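You operate a simulated robot arm through the tools that you are given. There is no shell and no other tool.

You run a simulated two-armed robot. Do the job below in one go: nothing can be reset, and whatever is moved stays where it is left.

Task
Take the cloth rag from the top of the yellow bench and lay it out flat on the top of the orange bench.

It is judged by the outcome, as a careful person would: the job done as asked, and still so three seconds after it is handed in. It fails if anything else is knocked over, pushed out of place, dropped, spilled or broken. Flat cloth is picked up by pressing the open fingertips on it (5 to 10 N) and closing them slowly along it; thin cloth reads only 2 to 8 mm in the jaws.

Robot
Two 7-joint arms with two-finger parallel grippers on one trunk, on a base that moves. Base frame: it is fixed to the floor where the robot stands at the start and does not move with it; the origin is under the middle of the robot, x ahead of it, y to its left, z up; the surface under the hand at the start is at about z = 850. Readings come in mm, degrees, newtons and seconds.
The left shoulder is at the start at [50, 161, 1098], the right one opposite. With the tool pointing down near the work surface each hand reaches from about 240 to 680 mm from the robot's upright axis, wherever it stands, measured 20 degrees to its own side. Places, roughly: top of the orange bench [700, 2700, 800]. Payload 3.43 kg a hand.
The tool frame of a hand sits at the grasp point between the pads (the TCP): z along the fingers, y along the line on which they close. The tips reach 30 mm beyond it. The gripper opens to 94 mm. The fingers are 28 mm wide and 10 mm thick; the gripper's body (50 by 96 mm) begins 55 mm behind the TCP.
Orientation is that of the tool frame in the base frame, as [roll, pitch, yaw] about the fixed x, y, z axes, in that order (R = Rz(yaw) Ry(pitch) Rx(roll)). With the fingers straight down and closing along the base's y, the tool's x points along the base's -x, its y along +y and its z along -z.

Tools
- The arms move only by the tool servo_tool. It takes "left_commands", "right_commands" or both (then of equal length, played together; a hand with none holds still); each is a list of rows, each an object of numbers (a shift or turn left out is 0, a gripper value left out holds the last): "tx", "ty", "tz": the shift along the tool's x, y, z in mm; "rx", "ry", "rz": the turn, a rotation vector about the tool's x, y, z in degrees. In form: [{"tx": .., "ty": .., "tz": .., "rx": .., "ry": .., "rz": ..}, ...]. A call has 1 to 20 rows; each row shifts and turns the commanded pose from where the row before left it, along the tool's axes as they then stand. "left_jaw" and "right_jaw" are, for a hand that has rows, the opening in per cent of the stroke, from 0 (shut) to 100 (fully open), set as the call begins (left out, the last holds). Rows are played at 5 a second. More than 50 mm and 8.6 degrees between two rows, or a gripper value outside its range, and nothing of the call is played. Where a pose cannot be reached the arm comes as near as it can. A force on the tool above 40 N (or 10 N above the force at the start of the call, whichever is more), or a blocked arm, ends the call early, and 0.2 s more pass. Each finger travels about 45 mm/s and halts on what it meets, pressing with about 25 N; the grip force reading is that of the motor and also rises with nothing between the fingers. The clock runs only during rows and for 0.2 s after the last one: add rows that do not move to give the fingers time. The reply holds the time, the measured pose of the TCP, the force on the tool along the base axes, the opening and the grip force, in the units named above and with some noise, with the torque about the TCP (base axes, N m) and any sound that the robot's microphone picked up, and new pictures: "show" is both (left out), scene, wrist or none (wrist: the cameras of the hands that moved).
- Cameras (640 x 400 px; columns grow to the right, rows downward): "scene" is now at [125.5, 21.7, 1228.4]; the picture's right is [0.18, -0.98, 0.00], its down [-0.55, -0.10, -0.83] and it looks along [0.81, 0.15, -0.56] (base axes); focal length 275 px, centre (320, 200). "left" rides on the left gripper at [76, -14, -102] in its tool frame; the picture's right is [0.18, 0.98, 0.00], its down [-0.75, 0.14, -0.64] and it looks along [-0.63, 0.12, 0.77] (tool axes); focal length 243 px, centre (320, 200). "right" rides on the right gripper at [76, 14, -103] in its tool frame; the picture's right is [-0.18, 0.98, 0.00], its down [-0.75, -0.14, -0.64] and it looks along [-0.63, -0.12, 0.77] (tool axes); focal length 243 px, centre (320, 200). There is no depth. A picture from a camera that has moved, and an enlarged one, comes with that camera's place and axes in the base frame and with its lens. The place of the scene camera against the robot may be out by one fixed shift of up to 12 mm in any direction.
- slide_trunk(by): slides the trunk up (or, below 0, down) by that many mm; the arms and the scene camera ride with it, the base frame stays. It gives what a move gives, with no picture.
- steer(legs): drives the robot by 1 to 6 legs, each [ahead, left, turn to the left] in mm, mm and degrees, along the robot's own axes; the way and the turn of a leg run together, so that a leg with both is an arc; at most 1500 mm and 180 degrees a leg. The arms and the cameras ride along, it lands a little off, and it stops where it bumps. It gives what a move gives, and a new picture of the scene camera.
- pan_tilt(pan, tilt): turns the head with the scene camera to pan (to the left, within 80 degrees either way) and tilt (down, from -29 to 69), counted from straight ahead of the robot. It gives what a move gives, and a new picture of the scene camera.
- close_up(camera, box): a new picture of the part [left, top, right, bottom] of that camera's present view, enlarged. No time passes.
- job_done(): hands the job in; it is judged then, once.

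Nothing tells you exact positions but the pictures and the camera data. Unless the task says otherwise, let go and move clear before handing in.

The tools are called after "Call:" by a JSON object that holds its "fn" and its "kwargs". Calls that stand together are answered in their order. servo_tool: Moves the arms, as the interface text tells. Its arguments: {"type":"object","properties":{"left_commands":{"type":"array","items":{"type":"object","properties":{"tx":{"type":"number"},"ty":{"type":"number"},"tz":{"type":"number"},"rx":{"type":"number"},"ry":{"type":"number"},"rz":{"type":"number"}}}},"left_jaw":{"type":"number"},"right_commands":{"type":"array","items":{"type":"object","properties":{"tx":{"type":"number"},"ty":{"type":"number"},"tz":{"type":"number"},"rx":{"type":"number"},"ry":{"type":"number"},"rz":{"type":"number"}}}},"right_jaw":{"type":"number"},"show":{"type":"string","enum":["both","scene","wrist","none"]}},"required":[]} The other tools are called the same way: slide_trunk (by) moves the trunk up or down; steer (legs) drives the base; pan_tilt (pan, tilt) turns the head that bears the scene camera; close_up (camera, box) takes an enlarged picture of a part of a camera's view; job_done () hands the job in.

At the start:

```text
t: 0.0
left_ee_pos: [358.1, 272.3, 1010.0]
left_tcp_rot: [-180.0, -0.1, -179.9]
left_contact_force: [0.0, 0.0, 0.0]
left_wrist_torque: [0.02, -0.03, -0.03]
left_gripper_width: 94.5
left_grasp_force: 0.0
right_ee_pos: [405.8, -51.7, 1016.9]
right_tcp_rot: [179.9, 0.1, 179.9]
right_contact_force: [-0.8, 0.5, 0.2]
right_wrist_torque: [0.0, -0.02, 0.02]
right_gripper_width: 93.9
right_grasp_force: 0.1
trunk travel left (down, up): [-125.0, 142.0]
robot x, y, heading: [1.5, 0.3, -0.2]
head pan, tilt (commanded): [10.6, 34.2]
```

scene: 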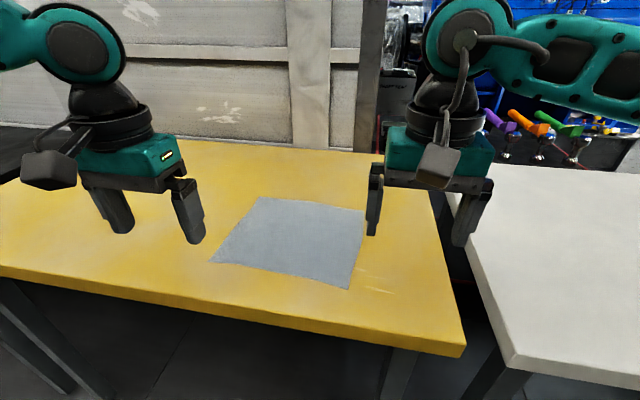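
right: 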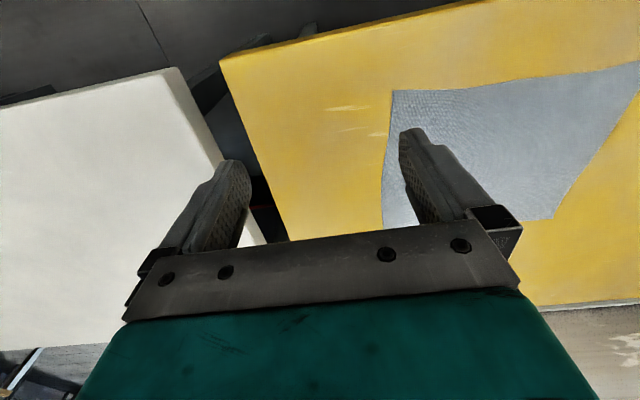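
left: 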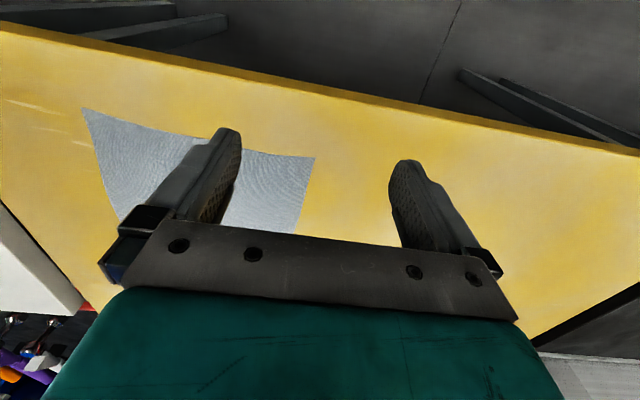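

I see the grey-blue rag lying flat on the yellow bench, roughly x 420–660, y 10–280, with the near edge towards me. Before touching it I look left to find the orange bench and the way there.

Call:
{"fn": "pan_tilt", "kwargs": {"pan": 75, "tilt": 15}}

```text
t: 1.4
left_ee_pos: [359.0, 272.7, 1008.9]
left_tcp_rot: [-180.0, 0.0, -179.9]
left_contact_force: [0.0, 0.9, -0.7]
left_wrist_torque: [-0.03, 0.0, 0.02]
left_gripper_width: 94.1
left_grasp_force: 0.0
right_ee_pos: [406.2, -51.1, 1017.6]
right_tcp_rot: [179.9, 0.0, -180.0]
right_contact_force: [0.5, -0.3, -0.5]
right_wrist_torque: [0.03, -0.02, 0.0]
right_gripper_width: 93.9
right_grasp_force: 0.0
trunk travel left (down, up): [-125.0, 142.0]
robot x, y, heading: [2.6, 3.1, 0.1]
head pan, tilt (commanded): [75.0, 15.0]
camera scene: at [62.8, 95.7, 1259.1], right [0.97, -0.26, 0.0], down [-0.07, -0.25, -0.97], along [0.25, 0.93, -0.26], focal length 275 px, centre (320, 200)
```

scene: 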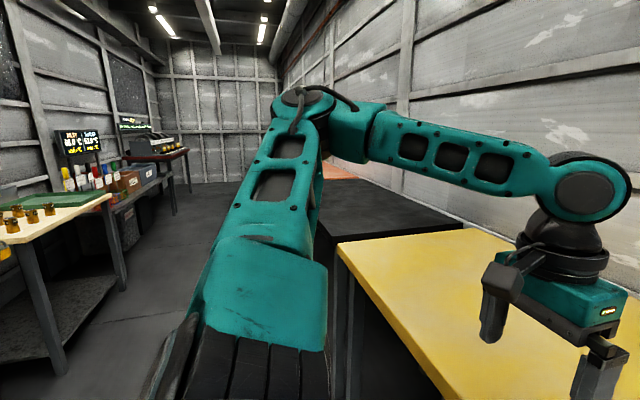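

The aisle to the left is clear, and the benches stand in a row: yellow, black, then orange behind it. From the wrist views, the rag's near corners are about [417, 25] and [430, 281]; I shift the base left to centre on it and look down.

Call:
{"fn": "steer", "kwargs": {"legs": [[0, 150, 0]]}}

Call:
{"fn": "pan_tilt", "kwargs": {"pan": 0, "tilt": 45}}

```text
t: 3.3
left_ee_pos: [358.9, 421.4, 1009.5]
left_tcp_rot: [-180.0, 0.0, -179.9]
left_contact_force: [0.7, 1.0, 0.1]
left_wrist_torque: [0.0, 0.04, -0.01]
left_gripper_width: 93.9
left_grasp_force: 0.1
right_ee_pos: [405.9, 98.6, 1016.9]
right_tcp_rot: [179.9, 0.1, 179.9]
right_contact_force: [0.8, 0.0, -0.5]
right_wrist_torque: [0.0, -0.02, 0.04]
right_gripper_width: 94.0
right_grasp_force: 0.2
trunk travel left (down, up): [-125.0, 142.0]
robot x, y, heading: [0.3, 147.8, 0.1]
head pan, tilt (commanded): [75.0, 15.0]
camera scene: at [62.7, 246.0, 1259.0], right [0.97, -0.26, 0.0], down [-0.07, -0.25, -0.97], along [0.25, 0.93, -0.26], focal length 275 px, centre (320, 200)
```

scene: 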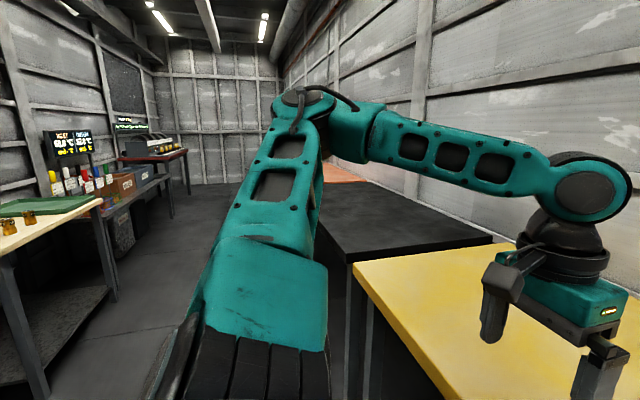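

```text
t: 4.8
left_ee_pos: [360.5, 422.3, 1008.6]
left_tcp_rot: [-180.0, 0.0, -179.9]
left_contact_force: [0.4, 0.2, -0.6]
left_wrist_torque: [-0.02, -0.01, 0.0]
left_gripper_width: 93.9
left_grasp_force: 0.0
right_ee_pos: [406.3, 98.6, 1017.5]
right_tcp_rot: [179.9, -0.1, 179.8]
right_contact_force: [-0.6, 0.7, 0.1]
right_wrist_torque: [-0.04, -0.05, 0.01]
right_gripper_width: 94.0
right_grasp_force: 0.1
trunk travel left (down, up): [-125.0, 142.0]
robot x, y, heading: [-1.0, 147.8, -0.1]
head pan, tilt (commanded): [0.0, 45.0]
camera scene: at [119.8, 155.6, 1212.3], right [0.0, -1.0, 0.0], down [-0.71, 0.0, -0.71], along [0.71, 0.0, -0.71], focal length 275 px, centre (320, 200)
```

scene: 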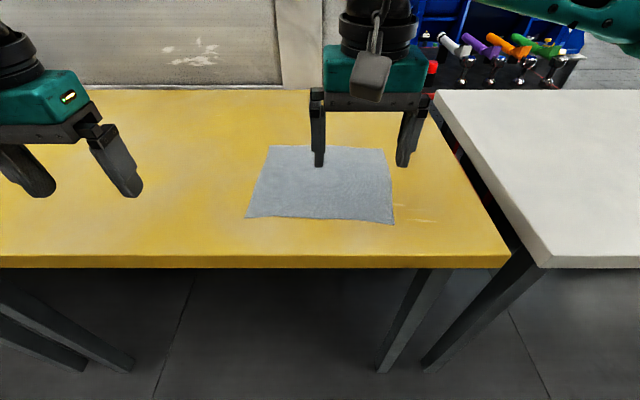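

The rag is centred in front of me now, with its near edge at about x 417–431. I bring both hands over the two near corners with the jaws about 40 mm open, stopping about 50 mm above the cloth to check.

Call:
{"fn": "servo_tool", "kwargs": {"left_commands": [{"tx": -10.8, "ty": -21.8, "tz": 9.8}, {"tx": -10.8, "ty": -21.8, "tz": 9.8}, {"tx": -10.8, "ty": -21.8, "tz": 9.8}, {"tx": -10.8, "ty": -21.8, "tz": 9.8}, {"tx": -10.8, "ty": -21.8, "tz": 9.8}, {"tx": -10.8, "ty": -21.8, "tz": 9.8}, {"tx": -10.8, "ty": -21.8, "tz": 9.8}, {"tx": -10.8, "ty": -21.8, "tz": 9.8}, {}], "right_commands": [{"tx": -3.3, "ty": -5.2, "tz": 10.9}, {"tx": -3.3, "ty": -5.2, "tz": 10.9}, {"tx": -3.3, "ty": -5.2, "tz": 10.9}, {"tx": -3.3, "ty": -5.2, "tz": 10.9}, {"tx": -3.3, "ty": -5.2, "tz": 10.9}, {"tx": -3.3, "ty": -5.2, "tz": 10.9}, {"tx": -3.3, "ty": -5.2, "tz": 10.9}, {"tx": -3.3, "ty": -5.2, "tz": 10.9}, {}], "left_jaw": 43, "right_jaw": 43}}

```text
t: 6.8
left_ee_pos: [431.8, 274.0, 940.9]
left_tcp_rot: [-179.9, 0.1, -179.9]
left_contact_force: [-0.5, -0.1, -0.1]
left_wrist_torque: [0.03, -0.02, 0.02]
left_gripper_width: 40.4
left_grasp_force: 0.0
left hand out of reach, approached as far as the arm can: row 7, 8
right_ee_pos: [432.1, 57.3, 929.1]
right_tcp_rot: [179.9, 0.1, 179.9]
right_contact_force: [0.1, 0.3, 0.4]
right_wrist_torque: [0.0, -0.01, 0.01]
right_gripper_width: 40.2
right_grasp_force: 0.1
trunk travel left (down, up): [-125.0, 142.0]
robot x, y, heading: [0.1, 152.2, 0.1]
head pan, tilt (commanded): [0.0, 45.0]
camera scene: at [119.8, 155.5, 1212.3], right [0.0, -1.0, 0.0], down [-0.71, 0.0, -0.71], along [0.71, 0.0, -0.71], focal length 275 px, centre (320, 200)
camera right: at [356.7, 72.0, 1032.4], right [0.19, 0.98, 0.0], down [0.75, -0.14, 0.64], along [0.63, -0.12, -0.77], focal length 243 px, centre (320, 200)
camera left: at [354.3, 260.0, 1042.3], right [-0.19, 0.98, 0.0], down [0.75, 0.14, 0.64], along [0.63, 0.12, -0.77], focal length 243 px, centre (320, 200)
```

scene: 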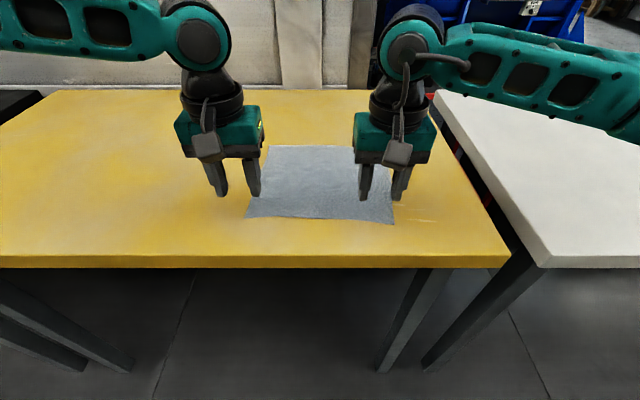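
right: 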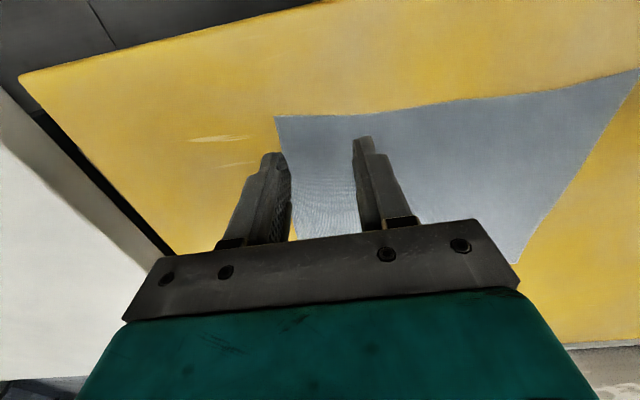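
left: 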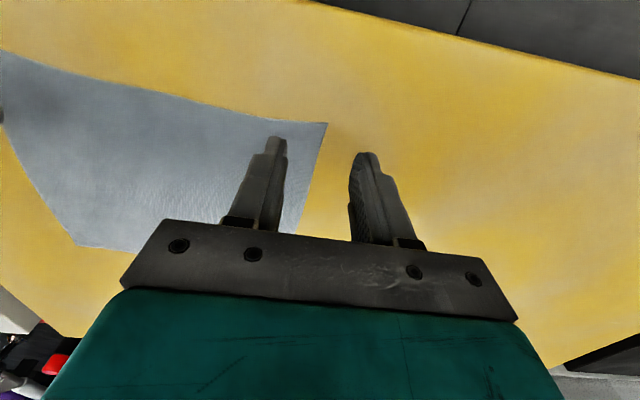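

Corner checks agree: right near corner [418, 25], left near corner [431, 281]; but the left arm cannot fold in that close to the middle. I move the base 50 mm right (hands well above the cloth) so both targets are within reach.

Call:
{"fn": "steer", "kwargs": {"legs": [[0, -50, 0]]}}

```text
t: 7.9
left_ee_pos: [431.5, 223.8, 940.8]
left_tcp_rot: [180.0, 0.0, -179.9]
left_contact_force: [0.6, 0.3, -0.2]
left_wrist_torque: [0.03, -0.03, 0.01]
left_gripper_width: 40.2
left_grasp_force: 0.1
right_ee_pos: [433.5, 7.0, 930.8]
right_tcp_rot: [179.9, 0.0, 179.8]
right_contact_force: [0.2, -0.6, -0.2]
right_wrist_torque: [0.01, 0.0, -0.01]
right_gripper_width: 40.5
right_grasp_force: 0.0
trunk travel left (down, up): [-125.0, 142.0]
robot x, y, heading: [-3.6, 100.9, 0.0]
head pan, tilt (commanded): [0.0, 45.0]
camera scene: at [119.8, 105.3, 1212.3], right [0.0, -1.0, 0.0], down [-0.71, 0.0, -0.71], along [0.71, 0.0, -0.71], focal length 275 px, centre (320, 200)
```

scene: 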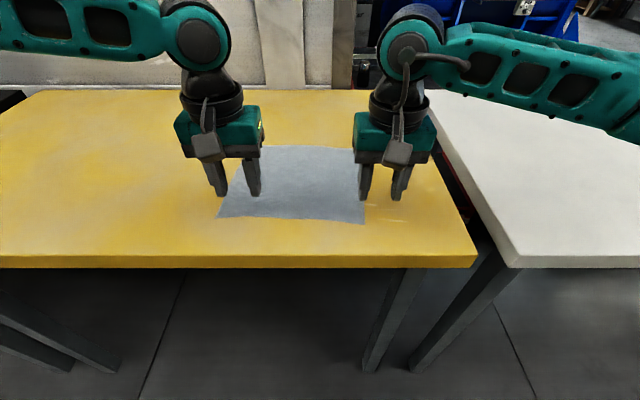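

Both hands moved over with the base. I now set the left hand to about [447, 248] and the right to [434, 57], tips about 25 mm above the cloth.

Call:
{"fn": "servo_tool", "kwargs": {"left_commands": [{"tx": -4, "ty": 6, "tz": 9}, {"tx": -4, "ty": 6, "tz": 9}, {"tx": -4, "ty": 6, "tz": 9}, {"tx": -4, "ty": 6, "tz": 9}, {}], "right_commands": [{"tx": 0, "ty": 12.5, "tz": 6.5}, {"tx": 0, "ty": 12.5, "tz": 6.5}, {"tx": 0, "ty": 12.5, "tz": 6.5}, {"tx": 0, "ty": 12.5, "tz": 6.5}, {}]}}

```text
t: 9.1
left_ee_pos: [449.1, 247.2, 904.7]
left_tcp_rot: [-179.8, 0.0, 180.0]
left_contact_force: [0.3, -0.6, 1.1]
left_wrist_torque: [-0.02, 0.01, -0.01]
left_gripper_width: 40.5
left_grasp_force: 0.0
right_ee_pos: [431.6, 57.3, 903.5]
right_tcp_rot: [179.9, 0.0, 179.9]
right_contact_force: [0.7, -0.1, -0.4]
right_wrist_torque: [-0.03, 0.0, 0.0]
right_gripper_width: 40.7
right_grasp_force: 0.0
trunk travel left (down, up): [-125.0, 142.0]
robot x, y, heading: [0.3, 98.5, 0.1]
head pan, tilt (commanded): [0.0, 45.0]
camera scene: at [119.8, 105.6, 1212.3], right [0.0, -1.0, 0.0], down [-0.71, 0.0, -0.71], along [0.71, 0.0, -0.71], focal length 275 px, centre (320, 200)
camera right: at [356.6, 72.7, 1006.1], right [0.19, 0.98, 0.0], down [0.75, -0.14, 0.64], along [0.63, -0.12, -0.77], focal length 243 px, centre (320, 200)
camera left: at [370.6, 234.3, 1006.5], right [-0.19, 0.98, 0.0], down [0.75, 0.14, 0.64], along [0.63, 0.12, -0.77], focal length 243 px, centre (320, 200)
```

scene: 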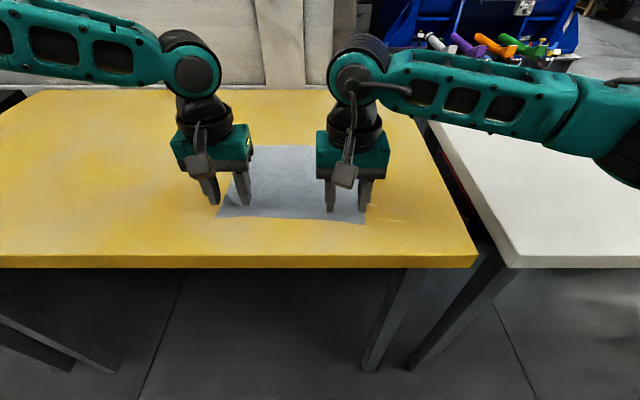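
right: 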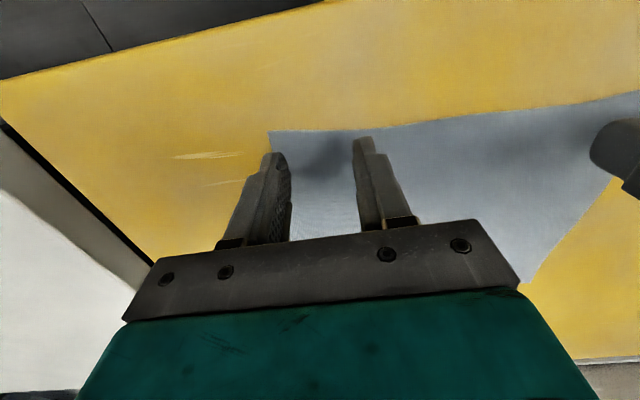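
left: 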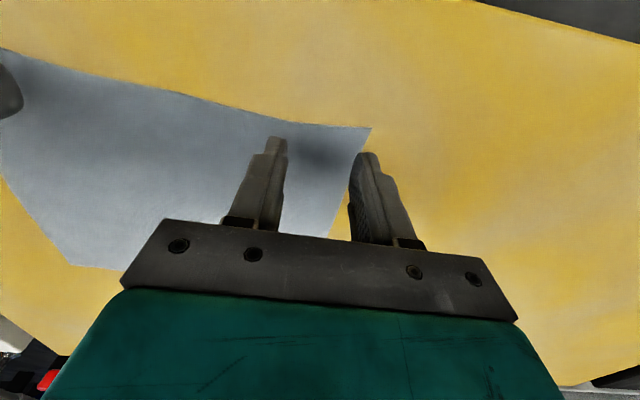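

Both hands sit over the corners with their fingers inside the cloth edges. I lower gently until the tips touch.

Call:
{"fn": "servo_tool", "kwargs": {"left_commands": [{"tx": 1.5, "ty": -1.5, "tz": 6}, {"tx": 1.5, "ty": -1.5, "tz": 6}, {"tz": 6}, {"tz": 3}, {}], "right_commands": [{"tz": 6}, {"tx": -1.5, "tz": 6}, {"tx": -1.5, "tz": 6}, {"tz": 2}, {}], "show": "none"}}

```text
t: 10.3
left_ee_pos: [442.1, 249.9, 884.2]
left_tcp_rot: [-179.9, 0.2, -179.9]
left_contact_force: [0.6, 0.1, -0.1]
left_wrist_torque: [-0.01, 0.0, 0.02]
left_gripper_width: 40.7
left_grasp_force: 0.2
left hand out of reach, approached as far as the arm can: row 2, 4
right_ee_pos: [435.9, 58.7, 885.4]
right_tcp_rot: [179.9, 0.1, 179.8]
right_contact_force: [-0.1, 0.2, -0.3]
right_wrist_torque: [0.01, -0.02, -0.01]
right_gripper_width: 40.5
right_grasp_force: 0.0
trunk travel left (down, up): [-125.0, 142.0]
robot x, y, heading: [-0.2, 98.5, -0.1]
head pan, tilt (commanded): [0.0, 45.0]
```

The left hand is again at the inner edge of its reach. I raise both hands a little, back the base off 90 mm so the arms work further out, and re-approach.

Call:
{"fn": "servo_tool", "kwargs": {"left_commands": [{"tz": -15}, {"tz": -15}, {"tz": -10}], "right_commands": [{"tz": -15}, {"tz": -15}, {"tz": -10}], "show": "none"}}

Call:
{"fn": "steer", "kwargs": {"legs": [[-90, 15, 0]]}}

```text
t: 11.1
left_ee_pos: [440.1, 249.8, 927.2]
left_tcp_rot: [-179.8, 0.1, -179.8]
left_contact_force: [-0.2, -0.2, -0.6]
left_wrist_torque: [0.01, -0.01, -0.02]
left_gripper_width: 40.2
left_grasp_force: 0.1
right_ee_pos: [435.4, 58.1, 924.6]
right_tcp_rot: [180.0, 0.0, -180.0]
right_contact_force: [0.2, 0.0, 0.2]
right_wrist_torque: [0.03, -0.02, 0.0]
right_gripper_width: 40.2
right_grasp_force: 0.0
trunk travel left (down, up): [-125.0, 142.0]
robot x, y, heading: [0.8, 100.5, 0.0]
head pan, tilt (commanded): [0.0, 45.0]
```

```text
t: 12.2
left_ee_pos: [353.0, 264.0, 927.3]
left_tcp_rot: [-179.9, 0.1, -179.8]
left_contact_force: [-0.4, 0.0, 1.0]
left_wrist_torque: [0.0, -0.02, 0.0]
left_gripper_width: 40.6
left_grasp_force: 0.1
right_ee_pos: [349.1, 72.0, 924.1]
right_tcp_rot: [179.9, 0.0, 180.0]
right_contact_force: [0.0, 1.2, -0.5]
right_wrist_torque: [0.01, 0.0, -0.01]
right_gripper_width: 40.4
right_grasp_force: 0.0
trunk travel left (down, up): [-125.0, 142.0]
robot x, y, heading: [-84.4, 117.2, 0.1]
head pan, tilt (commanded): [0.0, 45.0]
camera scene: at [32.2, 120.8, 1212.4], right [0.0, -1.0, 0.0], down [-0.71, 0.0, -0.71], along [0.71, 0.0, -0.71], focal length 275 px, centre (320, 200)
```

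scene: 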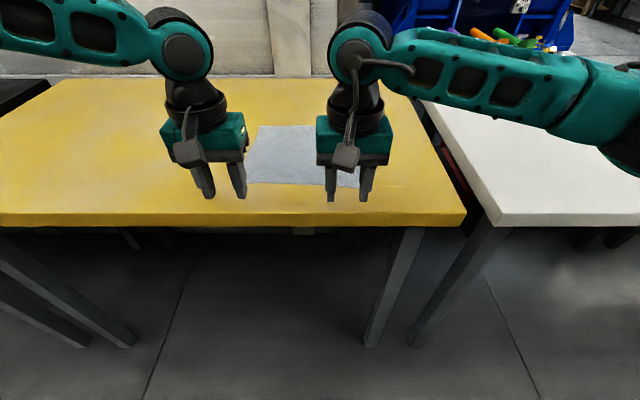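

Base is now 90 mm further back. I move both hands forward again onto their corner targets, tips about 20 mm above the cloth.

Call:
{"fn": "servo_tool", "kwargs": {"left_commands": [{"tx": -15.5, "ty": -3, "tz": 3}, {"tx": -15.5, "ty": -3, "tz": 4}, {"tx": -15.5, "ty": -3, "tz": 5}, {"tx": -15.5, "ty": -3, "tz": 5}, {"tx": -15.5, "ty": -3, "tz": 5}, {"tx": -15.5, "ty": -3, "tz": 5}, {}], "right_commands": [{"tx": -14.2, "ty": -2.4, "tz": 3}, {"tx": -14.2, "ty": -2.4, "tz": 3}, {"tx": -14.2, "ty": -2.4, "tz": 4}, {"tx": -14.2, "ty": -2.4, "tz": 4}, {"tx": -14.2, "ty": -2.4, "tz": 5}, {"tx": -14.2, "ty": -2.4, "tz": 5}, {}], "show": "wrist"}}

```text
t: 13.8
left_ee_pos: [408.2, 292.3, 917.6]
left_tcp_rot: [-179.9, 0.1, -179.9]
left_contact_force: [0.4, -0.5, -0.2]
left_wrist_torque: [0.04, 0.01, 0.0]
left_gripper_width: 40.6
left_grasp_force: 0.2
left hand out of reach, approached as far as the arm can: row 2, 3, 4, 5, 6
right_ee_pos: [434.6, 58.2, 900.0]
right_tcp_rot: [179.9, 0.0, 179.9]
right_contact_force: [0.1, -0.1, 0.4]
right_wrist_torque: [0.03, 0.05, -0.01]
right_gripper_width: 40.3
right_grasp_force: 0.2
trunk travel left (down, up): [-125.0, 142.0]
robot x, y, heading: [-86.1, 116.4, 0.0]
head pan, tilt (commanded): [0.0, 45.0]
camera right: at [358.5, 72.9, 1002.7], right [0.19, 0.98, 0.0], down [0.75, -0.14, 0.64], along [0.63, -0.12, -0.77], focal length 243 px, centre (320, 200)
camera left: at [330.1, 279.1, 1019.3], right [-0.19, 0.98, 0.0], down [0.75, 0.14, 0.64], along [0.63, 0.12, -0.77], focal length 243 px, centre (320, 200)
```

right: 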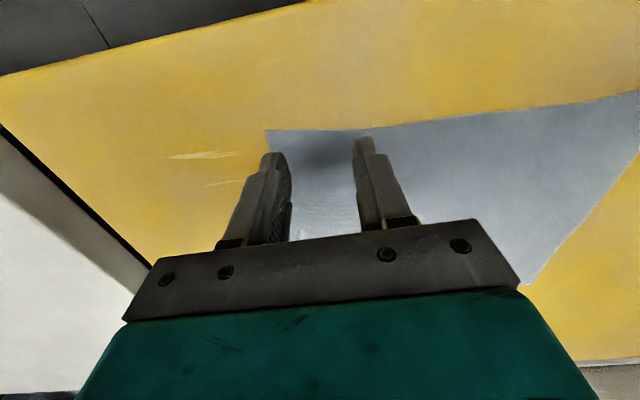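
left: 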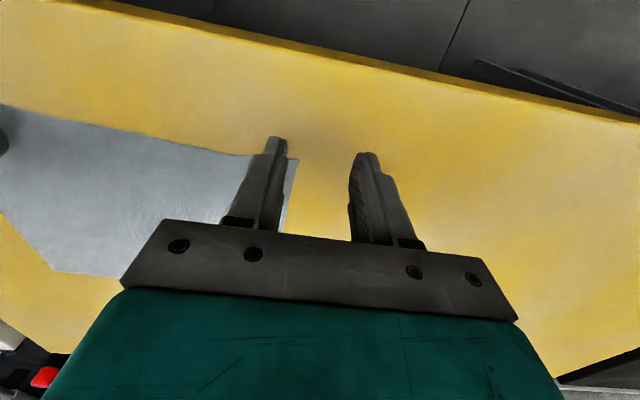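

Going further out made the left arm's reach worse, so it is likely a wrist-turn limit rather than distance. I test turning the left hand a little about its own axis while it is clear above the cloth.

Call:
{"fn": "servo_tool", "kwargs": {"left_commands": [{"rz": 6}, {"rz": 6}, {"rz": 6}, {}, {}], "show": "scene"}}

```text
t: 15.0
left_ee_pos: [405.8, 293.2, 917.9]
left_tcp_rot: [-179.9, 0.1, 161.9]
left_contact_force: [-0.2, -0.4, -0.4]
left_wrist_torque: [-0.02, -0.03, 0.0]
left_gripper_width: 40.6
left_grasp_force: 0.0
right_ee_pos: [433.9, 57.5, 901.0]
right_tcp_rot: [179.9, 0.0, 179.9]
right_contact_force: [0.6, -0.1, 0.1]
right_wrist_torque: [0.0, 0.0, 0.01]
right_gripper_width: 40.3
right_grasp_force: 0.1
trunk travel left (down, up): [-125.0, 142.0]
robot x, y, heading: [-83.7, 114.3, -0.2]
head pan, tilt (commanded): [0.0, 45.0]
camera scene: at [32.8, 120.7, 1212.3], right [0.0, -1.0, 0.0], down [-0.71, 0.0, -0.71], along [0.71, 0.0, -0.71], focal length 275 px, centre (320, 200)
```

scene: 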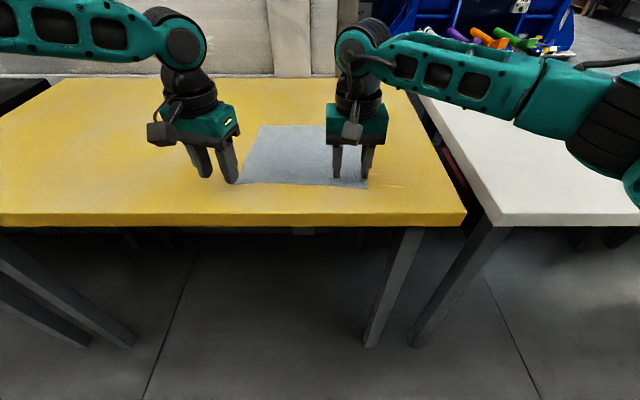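

The hand turned without being blocked. I test whether it can now move inward.

Call:
{"fn": "servo_tool", "kwargs": {"left_commands": [{"tx": -3.1, "ty": -9.5}, {"tx": -3.1, "ty": -9.5}, {}], "show": "none"}}

```text
t: 15.8
left_ee_pos: [397.7, 282.2, 922.1]
left_tcp_rot: [-179.8, 0.2, 162.1]
left_contact_force: [-0.7, -0.3, -0.5]
left_wrist_torque: [0.0, -0.01, -0.03]
left_gripper_width: 40.4
left_grasp_force: 0.1
left hand out of reach, approached as far as the arm can: row 1, 2
right_ee_pos: [433.9, 57.9, 900.2]
right_tcp_rot: [179.8, 0.0, 180.0]
right_contact_force: [0.0, 0.4, 0.6]
right_wrist_torque: [-0.02, 0.02, 0.0]
right_gripper_width: 40.2
right_grasp_force: 0.0
trunk travel left (down, up): [-125.0, 142.0]
robot x, y, heading: [-87.2, 112.9, -0.1]
head pan, tilt (commanded): [0.0, 45.0]
```

Still limited: the left arm runs out going forward, inward or downward. I lift both hands, square the left hand again, then lower the trunk and bring the base forward and slightly right so the work sits better for the left arm.

Call:
{"fn": "servo_tool", "kwargs": {"left_commands": [{"tz": -25, "rz": -6}, {"tz": -25, "rz": -6}, {"tz": -25, "rz": -6}, {"tz": -15}, {}], "right_commands": [{"tz": -25}, {"tz": -25}, {"tz": -25}, {"tz": -15}, {}], "show": "none"}}

Call:
{"fn": "slide_trunk", "kwargs": {"by": -70}}

Call:
{"fn": "steer", "kwargs": {"legs": [[100, -25, 0]]}}

```text
t: 17.0
left_ee_pos: [396.9, 280.1, 1011.9]
left_tcp_rot: [-179.9, 0.1, 180.0]
left_contact_force: [0.0, -0.5, 0.0]
left_wrist_torque: [-0.01, 0.03, -0.02]
left_gripper_width: 40.1
left_grasp_force: 0.0
right_ee_pos: [434.9, 59.3, 992.1]
right_tcp_rot: [179.9, 0.1, 179.8]
right_contact_force: [0.0, -0.2, 0.7]
right_wrist_torque: [0.02, 0.02, 0.03]
right_gripper_width: 40.3
right_grasp_force: 0.1
trunk travel left (down, up): [-125.0, 142.0]
robot x, y, heading: [-84.9, 117.6, -0.3]
head pan, tilt (commanded): [0.0, 45.0]
```

```text
t: 18.1
left_ee_pos: [396.1, 280.8, 940.6]
left_tcp_rot: [-179.9, 0.1, -180.0]
left_contact_force: [-0.6, -0.1, -0.7]
left_wrist_torque: [0.0, 0.01, 0.01]
left_gripper_width: 40.5
left_grasp_force: 0.1
right_ee_pos: [434.0, 58.8, 921.7]
right_tcp_rot: [179.9, 0.0, 179.9]
right_contact_force: [0.6, -0.4, -0.9]
right_wrist_torque: [-0.01, -0.02, -0.02]
right_gripper_width: 40.3
right_grasp_force: 0.0
trunk travel left (down, up): [-55.0, 212.0]
robot x, y, heading: [-89.9, 114.2, -0.1]
head pan, tilt (commanded): [0.0, 45.0]
```

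```text
t: 19.2
left_ee_pos: [494.6, 255.6, 940.2]
left_tcp_rot: [-179.9, 0.1, -179.9]
left_contact_force: [-0.1, 1.2, 0.0]
left_wrist_torque: [0.0, 0.0, 0.03]
left_gripper_width: 40.6
left_grasp_force: 0.1
right_ee_pos: [533.4, 35.2, 922.1]
right_tcp_rot: [179.9, 0.0, 180.0]
right_contact_force: [-0.2, 0.2, -0.4]
right_wrist_torque: [0.0, 0.02, -0.01]
right_gripper_width: 40.4
right_grasp_force: 0.1
trunk travel left (down, up): [-55.0, 212.0]
robot x, y, heading: [9.8, 89.2, 0.1]
head pan, tilt (commanded): [0.0, 45.0]
camera scene: at [131.1, 95.8, 1142.2], right [0.0, -1.0, 0.0], down [-0.71, 0.0, -0.71], along [0.71, 0.0, -0.71], focal length 275 px, centre (320, 200)
```

scene: 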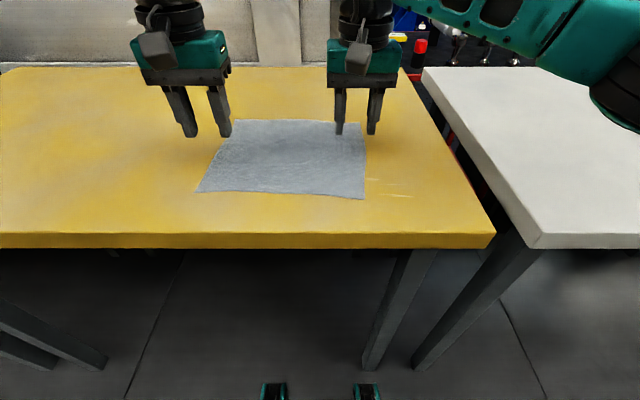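

The base is at about [10, 89] with the trunk 70 mm lower. Now I bring both hands back to their corner targets, tips about 20 mm above the cloth.

Call:
{"fn": "servo_tool", "kwargs": {"left_commands": [{"tx": 8.3, "ty": -1.6, "tz": 0}, {"tx": 8.3, "ty": -1.6, "tz": 8}, {"tx": 8.3, "ty": -1.6, "tz": 8}, {"tx": 8.3, "ty": -1.6, "tz": 8}, {"tx": 8.3, "ty": -1.6, "tz": 8}, {"tx": 8.3, "ty": -1.6, "tz": 8}, {}], "right_commands": [{"tx": 16.6, "ty": 3.7, "tz": 0}, {"tx": 16.6, "ty": 3.7, "tz": 3}, {"tx": 16.6, "ty": 3.7, "tz": 4}, {"tx": 16.6, "ty": 3.7, "tz": 5}, {"tx": 16.6, "ty": 3.7, "tz": 5}, {"tx": 16.6, "ty": 3.7, "tz": 5}, {}], "show": "wrist"}}

```text
t: 20.8
left_ee_pos: [445.4, 248.1, 901.5]
left_tcp_rot: [-180.0, 0.0, -179.8]
left_contact_force: [0.8, -0.3, 1.8]
left_wrist_torque: [0.0, 0.03, 0.0]
left_gripper_width: 40.3
left_grasp_force: 0.0
right_ee_pos: [432.7, 57.0, 900.2]
right_tcp_rot: [179.8, 0.1, 179.9]
right_contact_force: [1.0, -0.2, -0.3]
right_wrist_torque: [0.01, 0.01, -0.02]
right_gripper_width: 40.4
right_grasp_force: 0.0
trunk travel left (down, up): [-55.0, 212.0]
robot x, y, heading: [13.8, 87.2, 0.1]
head pan, tilt (commanded): [0.0, 45.0]
camera right: at [356.8, 71.2, 1003.1], right [0.19, 0.98, 0.0], down [0.75, -0.14, 0.64], along [0.63, -0.12, -0.77], focal length 243 px, centre (320, 200)
camera left: at [367.6, 233.5, 1003.3], right [-0.19, 0.98, 0.0], down [0.75, 0.14, 0.64], along [0.63, 0.12, -0.77], focal length 243 px, centre (320, 200)
```

right: 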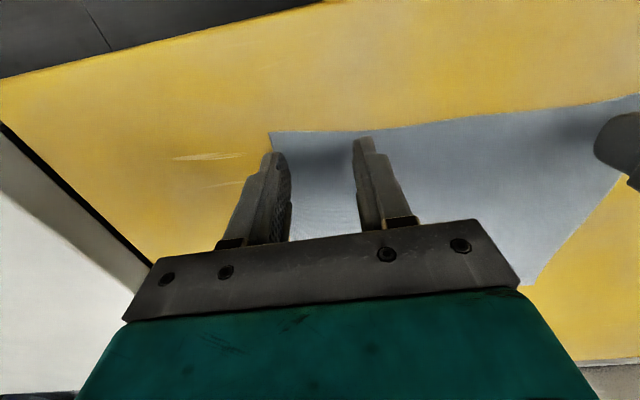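
left: 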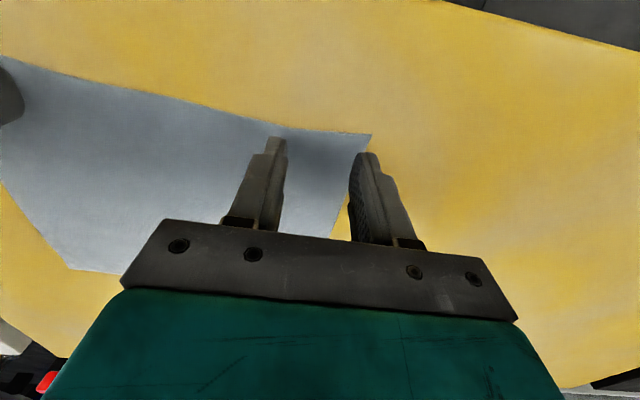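

No reach warning this time and both hands are in place. I lower them to just above contact.

Call:
{"fn": "servo_tool", "kwargs": {"left_commands": [{"ty": -1.5, "tz": 6}, {"ty": -1, "tz": 6}, {"tz": 6}, {}], "right_commands": [{"tx": -1.5, "tz": 6}, {"tx": -1, "ty": 1, "tz": 6}, {"tz": 5}, {}], "show": "none"}}

Call:
{"fn": "servo_tool", "kwargs": {"left_commands": [{"tz": 1.5}, {"tz": 1.5}, {}], "right_commands": [{"tz": 1.5}, {"tz": 1.5}, {}], "show": "none"}}

```text
t: 21.8
left_ee_pos: [444.3, 245.0, 883.1]
left_tcp_rot: [-179.9, 0.1, -179.9]
left_contact_force: [-0.4, -0.4, -0.1]
left_wrist_torque: [0.02, -0.01, -0.02]
left_gripper_width: 40.4
left_grasp_force: 0.1
right_ee_pos: [436.5, 57.2, 881.0]
right_tcp_rot: [179.9, 0.0, 179.9]
right_contact_force: [-0.5, 0.4, 0.1]
right_wrist_torque: [0.02, -0.02, 0.02]
right_gripper_width: 40.3
right_grasp_force: 0.1
trunk travel left (down, up): [-55.0, 212.0]
robot x, y, heading: [12.7, 88.1, -0.1]
head pan, tilt (commanded): [0.0, 45.0]
```

```text
t: 22.6
left_ee_pos: [443.3, 244.1, 882.0]
left_tcp_rot: [-179.9, 0.3, -179.9]
left_contact_force: [1.0, 1.0, 6.0]
left_wrist_torque: [0.1, -0.01, -0.01]
left_gripper_width: 40.5
left_grasp_force: 0.1
right_ee_pos: [435.4, 57.5, 880.0]
right_tcp_rot: [179.9, 0.3, 180.0]
right_contact_force: [0.5, -0.5, 13.0]
right_wrist_torque: [-0.27, 0.03, -0.02]
right_gripper_width: 40.2
right_grasp_force: 0.1
trunk travel left (down, up): [-55.0, 212.0]
robot x, y, heading: [8.6, 89.7, -0.2]
head pan, tilt (commanded): [0.0, 45.0]
```

Contact: left presses with 6 N, right with 13 N. I ease the right by a millimetre, then close both jaws in small steps.

Call:
{"fn": "servo_tool", "kwargs": {"left_commands": [{"tz": 0.2}, {}], "right_commands": [{"tz": -0.8}, {}], "show": "none"}}

Call:
{"fn": "servo_tool", "kwargs": {"left_commands": [{}, {}], "right_commands": [{}, {}], "left_jaw": 37, "right_jaw": 37, "show": "wrist"}}

```text
t: 23.2
left_ee_pos: [444.2, 242.0, 881.4]
left_tcp_rot: [180.0, 0.2, -179.9]
left_contact_force: [-1.3, 2.2, 13.3]
left_wrist_torque: [0.24, 0.06, 0.03]
left_gripper_width: 40.8
left_grasp_force: 0.3
right_ee_pos: [434.8, 57.1, 881.5]
right_tcp_rot: [179.9, 0.1, 179.9]
right_contact_force: [0.3, 0.5, 9.1]
right_wrist_torque: [-0.16, -0.02, 0.01]
right_gripper_width: 40.9
right_grasp_force: 0.1
trunk travel left (down, up): [-55.0, 212.0]
robot x, y, heading: [11.2, 89.0, 0.2]
head pan, tilt (commanded): [0.0, 45.0]
```

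```text
t: 23.8
left_ee_pos: [444.2, 243.2, 880.5]
left_tcp_rot: [-179.9, 0.2, -180.0]
left_contact_force: [0.9, -0.9, 14.3]
left_wrist_torque: [0.18, 0.05, 0.01]
left_gripper_width: 34.2
left_grasp_force: 0.1
right_ee_pos: [434.9, 57.3, 881.0]
right_tcp_rot: [179.9, 0.0, -180.0]
right_contact_force: [0.4, 1.1, 7.7]
right_wrist_torque: [-0.07, -0.03, 0.01]
right_gripper_width: 34.2
right_grasp_force: 0.1
trunk travel left (down, up): [-55.0, 212.0]
robot x, y, heading: [13.3, 91.1, 0.1]
head pan, tilt (commanded): [0.0, 45.0]
camera right: at [358.1, 71.9, 983.7], right [0.18, 0.98, 0.0], down [0.75, -0.14, 0.64], along [0.63, -0.12, -0.77], focal length 243 px, centre (320, 200)
camera left: at [366.5, 229.3, 983.0], right [-0.19, 0.98, 0.0], down [0.75, 0.14, 0.65], along [0.63, 0.12, -0.76], focal length 243 px, centre (320, 200)
```

right: 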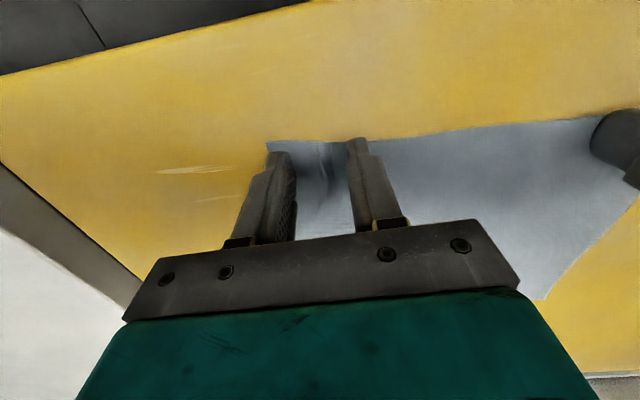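
left: 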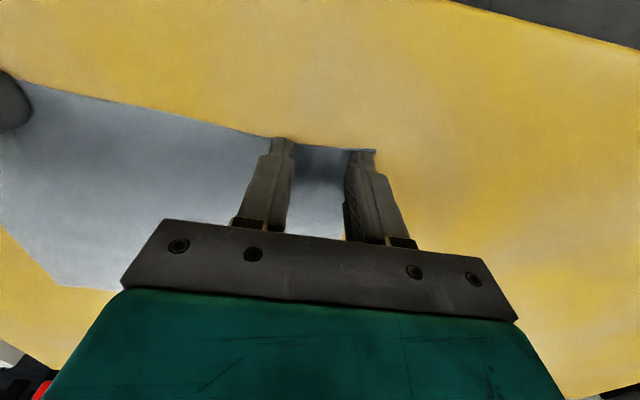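

The cloth is starting to ruck up between the right fingers. I ease the left a touch and keep closing in small steps.

Call:
{"fn": "servo_tool", "kwargs": {"left_commands": [{"tz": -0.7}, {}, {}], "right_commands": [{}, {}, {}], "left_jaw": 31, "right_jaw": 31, "show": "none"}}

Call:
{"fn": "servo_tool", "kwargs": {"left_commands": [{}, {}], "right_commands": [{}, {}], "left_jaw": 25, "right_jaw": 25, "show": "wrist"}}

```text
t: 24.6
left_ee_pos: [443.3, 243.6, 881.4]
left_tcp_rot: [179.9, 0.2, -179.9]
left_contact_force: [0.7, -2.4, 8.8]
left_wrist_torque: [0.04, -0.01, 0.03]
left_gripper_width: 28.8
left_grasp_force: 0.0
right_ee_pos: [434.5, 57.8, 882.2]
right_tcp_rot: [-180.0, 0.1, 179.9]
right_contact_force: [-2.2, 2.2, 9.5]
right_wrist_torque: [-0.11, 0.06, 0.0]
right_gripper_width: 28.5
right_grasp_force: 0.0
trunk travel left (down, up): [-55.0, 212.0]
robot x, y, heading: [12.4, 90.0, 0.1]
head pan, tilt (commanded): [0.0, 45.0]
```

```text
t: 25.2
left_ee_pos: [445.4, 242.9, 881.3]
left_tcp_rot: [180.0, 0.2, -179.9]
left_contact_force: [-1.2, 0.0, 5.9]
left_wrist_torque: [0.01, -0.01, 0.04]
left_gripper_width: 23.0
left_grasp_force: 0.2
right_ee_pos: [434.5, 57.6, 880.6]
right_tcp_rot: [179.9, 0.1, 180.0]
right_contact_force: [-0.4, 1.9, 9.5]
right_wrist_torque: [-0.06, 0.03, -0.01]
right_gripper_width: 22.7
right_grasp_force: 0.1
trunk travel left (down, up): [-55.0, 212.0]
robot x, y, heading: [14.7, 87.7, 0.3]
head pan, tilt (commanded): [0.0, 45.0]
camera right: at [358.5, 72.0, 983.6], right [0.18, 0.98, 0.0], down [0.75, -0.14, 0.64], along [0.63, -0.12, -0.77], focal length 243 px, centre (320, 200)
camera left: at [366.5, 229.7, 983.2], right [-0.19, 0.98, 0.0], down [0.75, 0.14, 0.64], along [0.63, 0.12, -0.77], focal length 243 px, centre (320, 200)
```

right: 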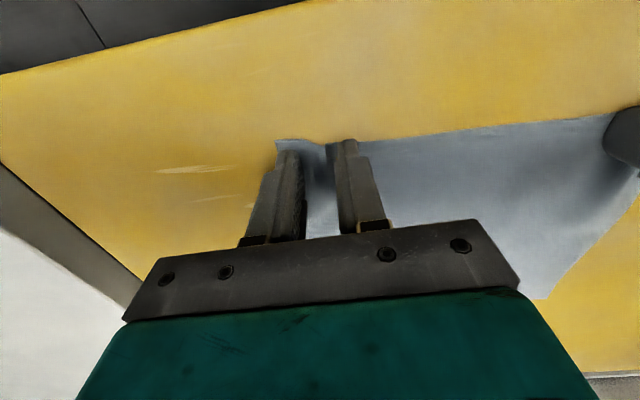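
left: 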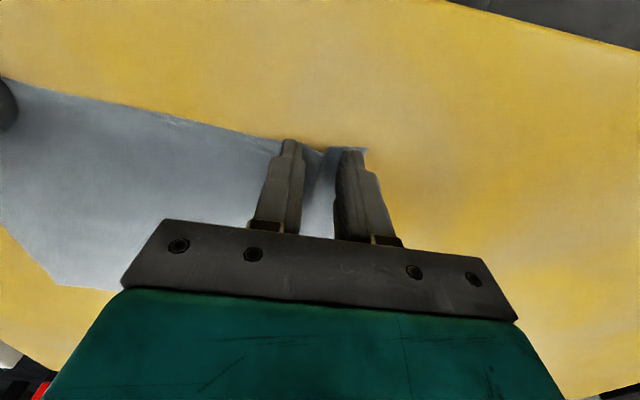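

Both sides are gathering a fold between the fingers. I keep closing slowly.

Call:
{"fn": "servo_tool", "kwargs": {"left_commands": [{"tz": 0.2}, {}], "right_commands": [{}, {}], "left_jaw": 19, "right_jaw": 19, "show": "none"}}

Call:
{"fn": "servo_tool", "kwargs": {"left_commands": [{}, {}], "right_commands": [{}, {}], "left_jaw": 13, "right_jaw": 13, "show": "wrist"}}

```text
t: 25.8
left_ee_pos: [445.5, 243.2, 880.4]
left_tcp_rot: [-179.9, 0.2, -180.0]
left_contact_force: [-1.1, -1.4, 10.4]
left_wrist_torque: [0.02, 0.06, 0.0]
left_gripper_width: 17.2
left_grasp_force: 0.1
right_ee_pos: [434.6, 57.8, 879.8]
right_tcp_rot: [179.9, 0.1, 180.0]
right_contact_force: [1.0, 1.1, 9.4]
right_wrist_torque: [-0.07, 0.0, 0.0]
right_gripper_width: 17.3
right_grasp_force: 0.0
trunk travel left (down, up): [-55.0, 212.0]
robot x, y, heading: [9.0, 90.9, 0.1]
head pan, tilt (commanded): [0.0, 45.0]
```

```text
t: 26.4
left_ee_pos: [444.0, 243.5, 880.8]
left_tcp_rot: [-179.8, 0.2, -179.9]
left_contact_force: [-0.6, -0.8, 10.3]
left_wrist_torque: [0.04, 0.02, 0.02]
left_gripper_width: 11.6
left_grasp_force: 0.1
right_ee_pos: [434.4, 56.6, 880.6]
right_tcp_rot: [179.9, 0.1, -180.0]
right_contact_force: [0.2, 0.6, 9.4]
right_wrist_torque: [0.02, -0.01, 0.03]
right_gripper_width: 11.9
right_grasp_force: 0.0
trunk travel left (down, up): [-55.0, 212.0]
robot x, y, heading: [12.9, 90.5, -0.1]
head pan, tilt (commanded): [0.0, 45.0]
camera right: at [358.4, 71.9, 983.6], right [0.18, 0.98, 0.0], down [0.75, -0.14, 0.64], along [0.63, -0.12, -0.77], focal length 243 px, centre (320, 200)
camera left: at [366.8, 229.8, 983.1], right [-0.19, 0.98, 0.0], down [0.75, 0.14, 0.64], along [0.63, 0.12, -0.76], focal length 243 px, centre (320, 200)
```

right: 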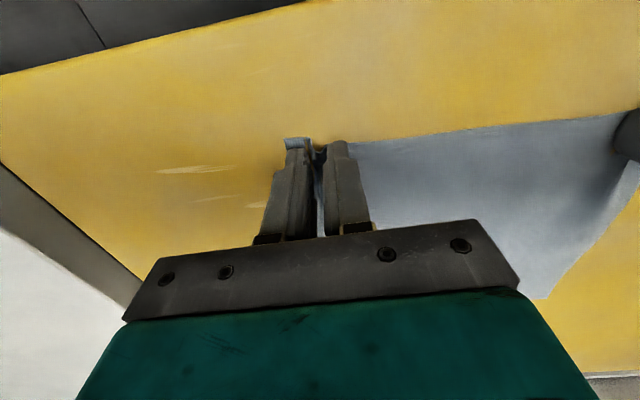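
left: 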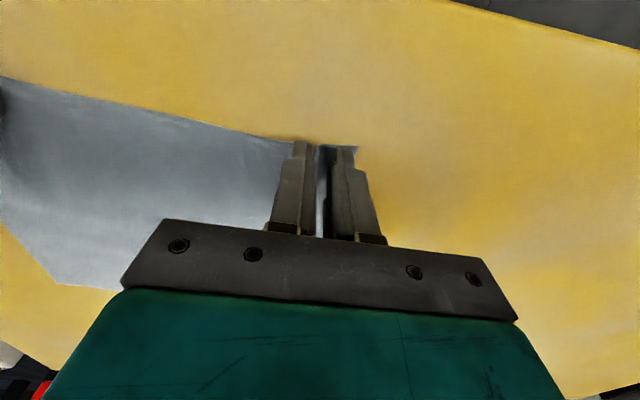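

Both folds stand up between the fingers. I close fully, easing the last steps, and check the widths.

Call:
{"fn": "servo_tool", "kwargs": {"left_commands": [{}, {}], "right_commands": [{}, {}], "left_jaw": 7, "right_jaw": 7, "show": "none"}}

Call:
{"fn": "servo_tool", "kwargs": {"left_commands": [{}, {}, {}, {}], "right_commands": [{}, {}, {}, {}], "left_jaw": 0, "right_jaw": 0, "show": "wrist"}}

```text
t: 27.0
left_ee_pos: [444.3, 243.3, 880.9]
left_tcp_rot: [-179.9, 0.1, -179.9]
left_contact_force: [0.2, -0.1, 13.8]
left_wrist_torque: [0.03, 0.01, -0.01]
left_gripper_width: 7.2
left_grasp_force: 3.2
right_ee_pos: [434.7, 57.0, 880.5]
right_tcp_rot: [179.9, 0.2, -179.9]
right_contact_force: [1.0, 2.3, 8.2]
right_wrist_torque: [0.02, -0.01, 0.01]
right_gripper_width: 6.3
right_grasp_force: 0.4
trunk travel left (down, up): [-55.0, 212.0]
robot x, y, heading: [13.4, 92.4, 0.0]
head pan, tilt (commanded): [0.0, 45.0]
```

```text
t: 28.0
left_ee_pos: [445.1, 242.3, 882.3]
left_tcp_rot: [-179.9, 0.2, -179.9]
left_contact_force: [-1.0, -6.8, 12.4]
left_wrist_torque: [-0.15, 0.06, -0.02]
left_gripper_width: 1.9
left_grasp_force: 24.9
right_ee_pos: [434.3, 56.2, 880.3]
right_tcp_rot: [179.9, 0.1, 180.0]
right_contact_force: [0.6, 5.5, 6.6]
right_wrist_torque: [0.13, -0.03, -0.02]
right_gripper_width: 1.9
right_grasp_force: 24.9
trunk travel left (down, up): [-55.0, 212.0]
robot x, y, heading: [10.2, 89.6, -0.1]
head pan, tilt (commanded): [0.0, 45.0]
camera right: at [358.3, 71.8, 983.6], right [0.18, 0.98, 0.0], down [0.75, -0.14, 0.64], along [0.63, -0.12, -0.77], focal length 243 px, centre (320, 200)
camera left: at [366.6, 229.4, 983.1], right [-0.19, 0.98, 0.0], down [0.75, 0.14, 0.64], along [0.63, 0.12, -0.76], focal length 243 px, centre (320, 200)
```

right: 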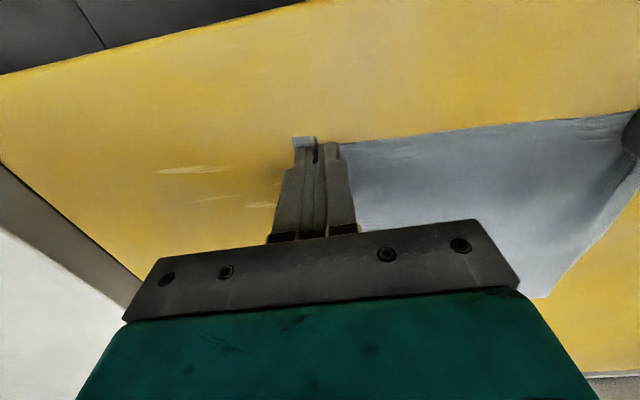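
left: 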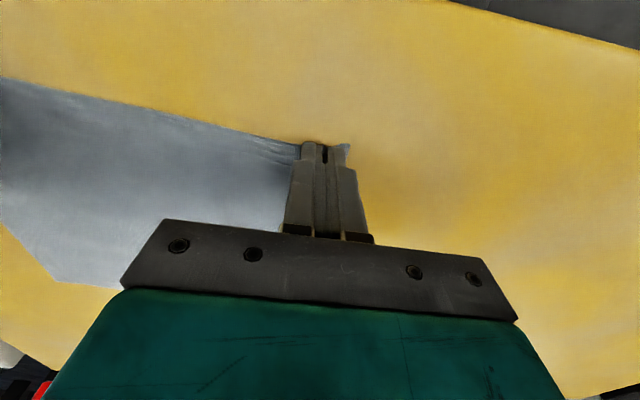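

The jaws read 1.9 mm at full grip, and the sideways forces (about 6 N towards each other) show the cloth is taut between the hands. I lift gently 40 mm and look.

Call:
{"fn": "servo_tool", "kwargs": {"left_commands": [{"ty": -0.8, "tz": -5}, {"ty": -0.7, "tz": -8}, {"tz": -10}, {"tz": -10}, {"tz": -10}, {}], "right_commands": [{"ty": 0.8, "tz": -5}, {"ty": 0.7, "tz": -8}, {"tz": -10}, {"tz": -10}, {"tz": -10}, {}], "show": "both"}}

```text
t: 29.4
left_ee_pos: [445.2, 242.0, 923.6]
left_tcp_rot: [-179.9, 0.0, -179.9]
left_contact_force: [-0.5, -3.8, 0.2]
left_wrist_torque: [-0.1, 0.02, 0.0]
left_gripper_width: 2.1
left_grasp_force: 25.2
right_ee_pos: [435.2, 57.7, 922.5]
right_tcp_rot: [179.8, 0.0, 180.0]
right_contact_force: [0.8, 3.1, -0.5]
right_wrist_torque: [0.1, -0.04, -0.02]
right_gripper_width: 1.8
right_grasp_force: 25.1
trunk travel left (down, up): [-55.0, 212.0]
robot x, y, heading: [10.9, 89.3, 0.3]
head pan, tilt (commanded): [0.0, 45.0]
camera scene: at [130.8, 95.8, 1142.3], right [0.0, -1.0, 0.0], down [-0.71, 0.0, -0.71], along [0.71, 0.0, -0.71], focal length 275 px, centre (320, 200)
camera right: at [358.9, 72.7, 1026.2], right [0.18, 0.98, 0.0], down [0.75, -0.14, 0.64], along [0.63, -0.12, -0.77], focal length 243 px, centre (320, 200)
camera left: at [367.7, 227.9, 1025.3], right [-0.19, 0.98, 0.0], down [0.75, 0.14, 0.64], along [0.63, 0.12, -0.77], focal length 243 px, centre (320, 200)
```

scene: 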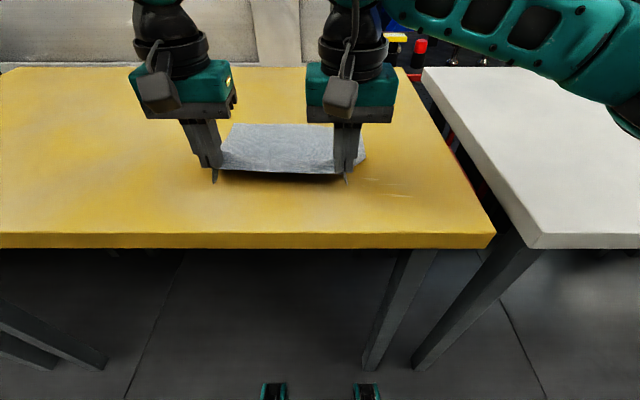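
right: 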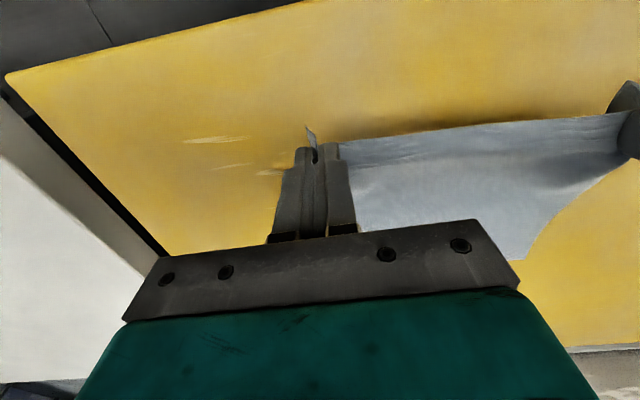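
left: 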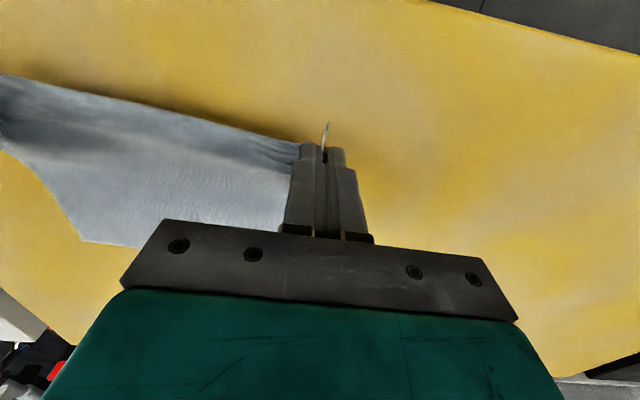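

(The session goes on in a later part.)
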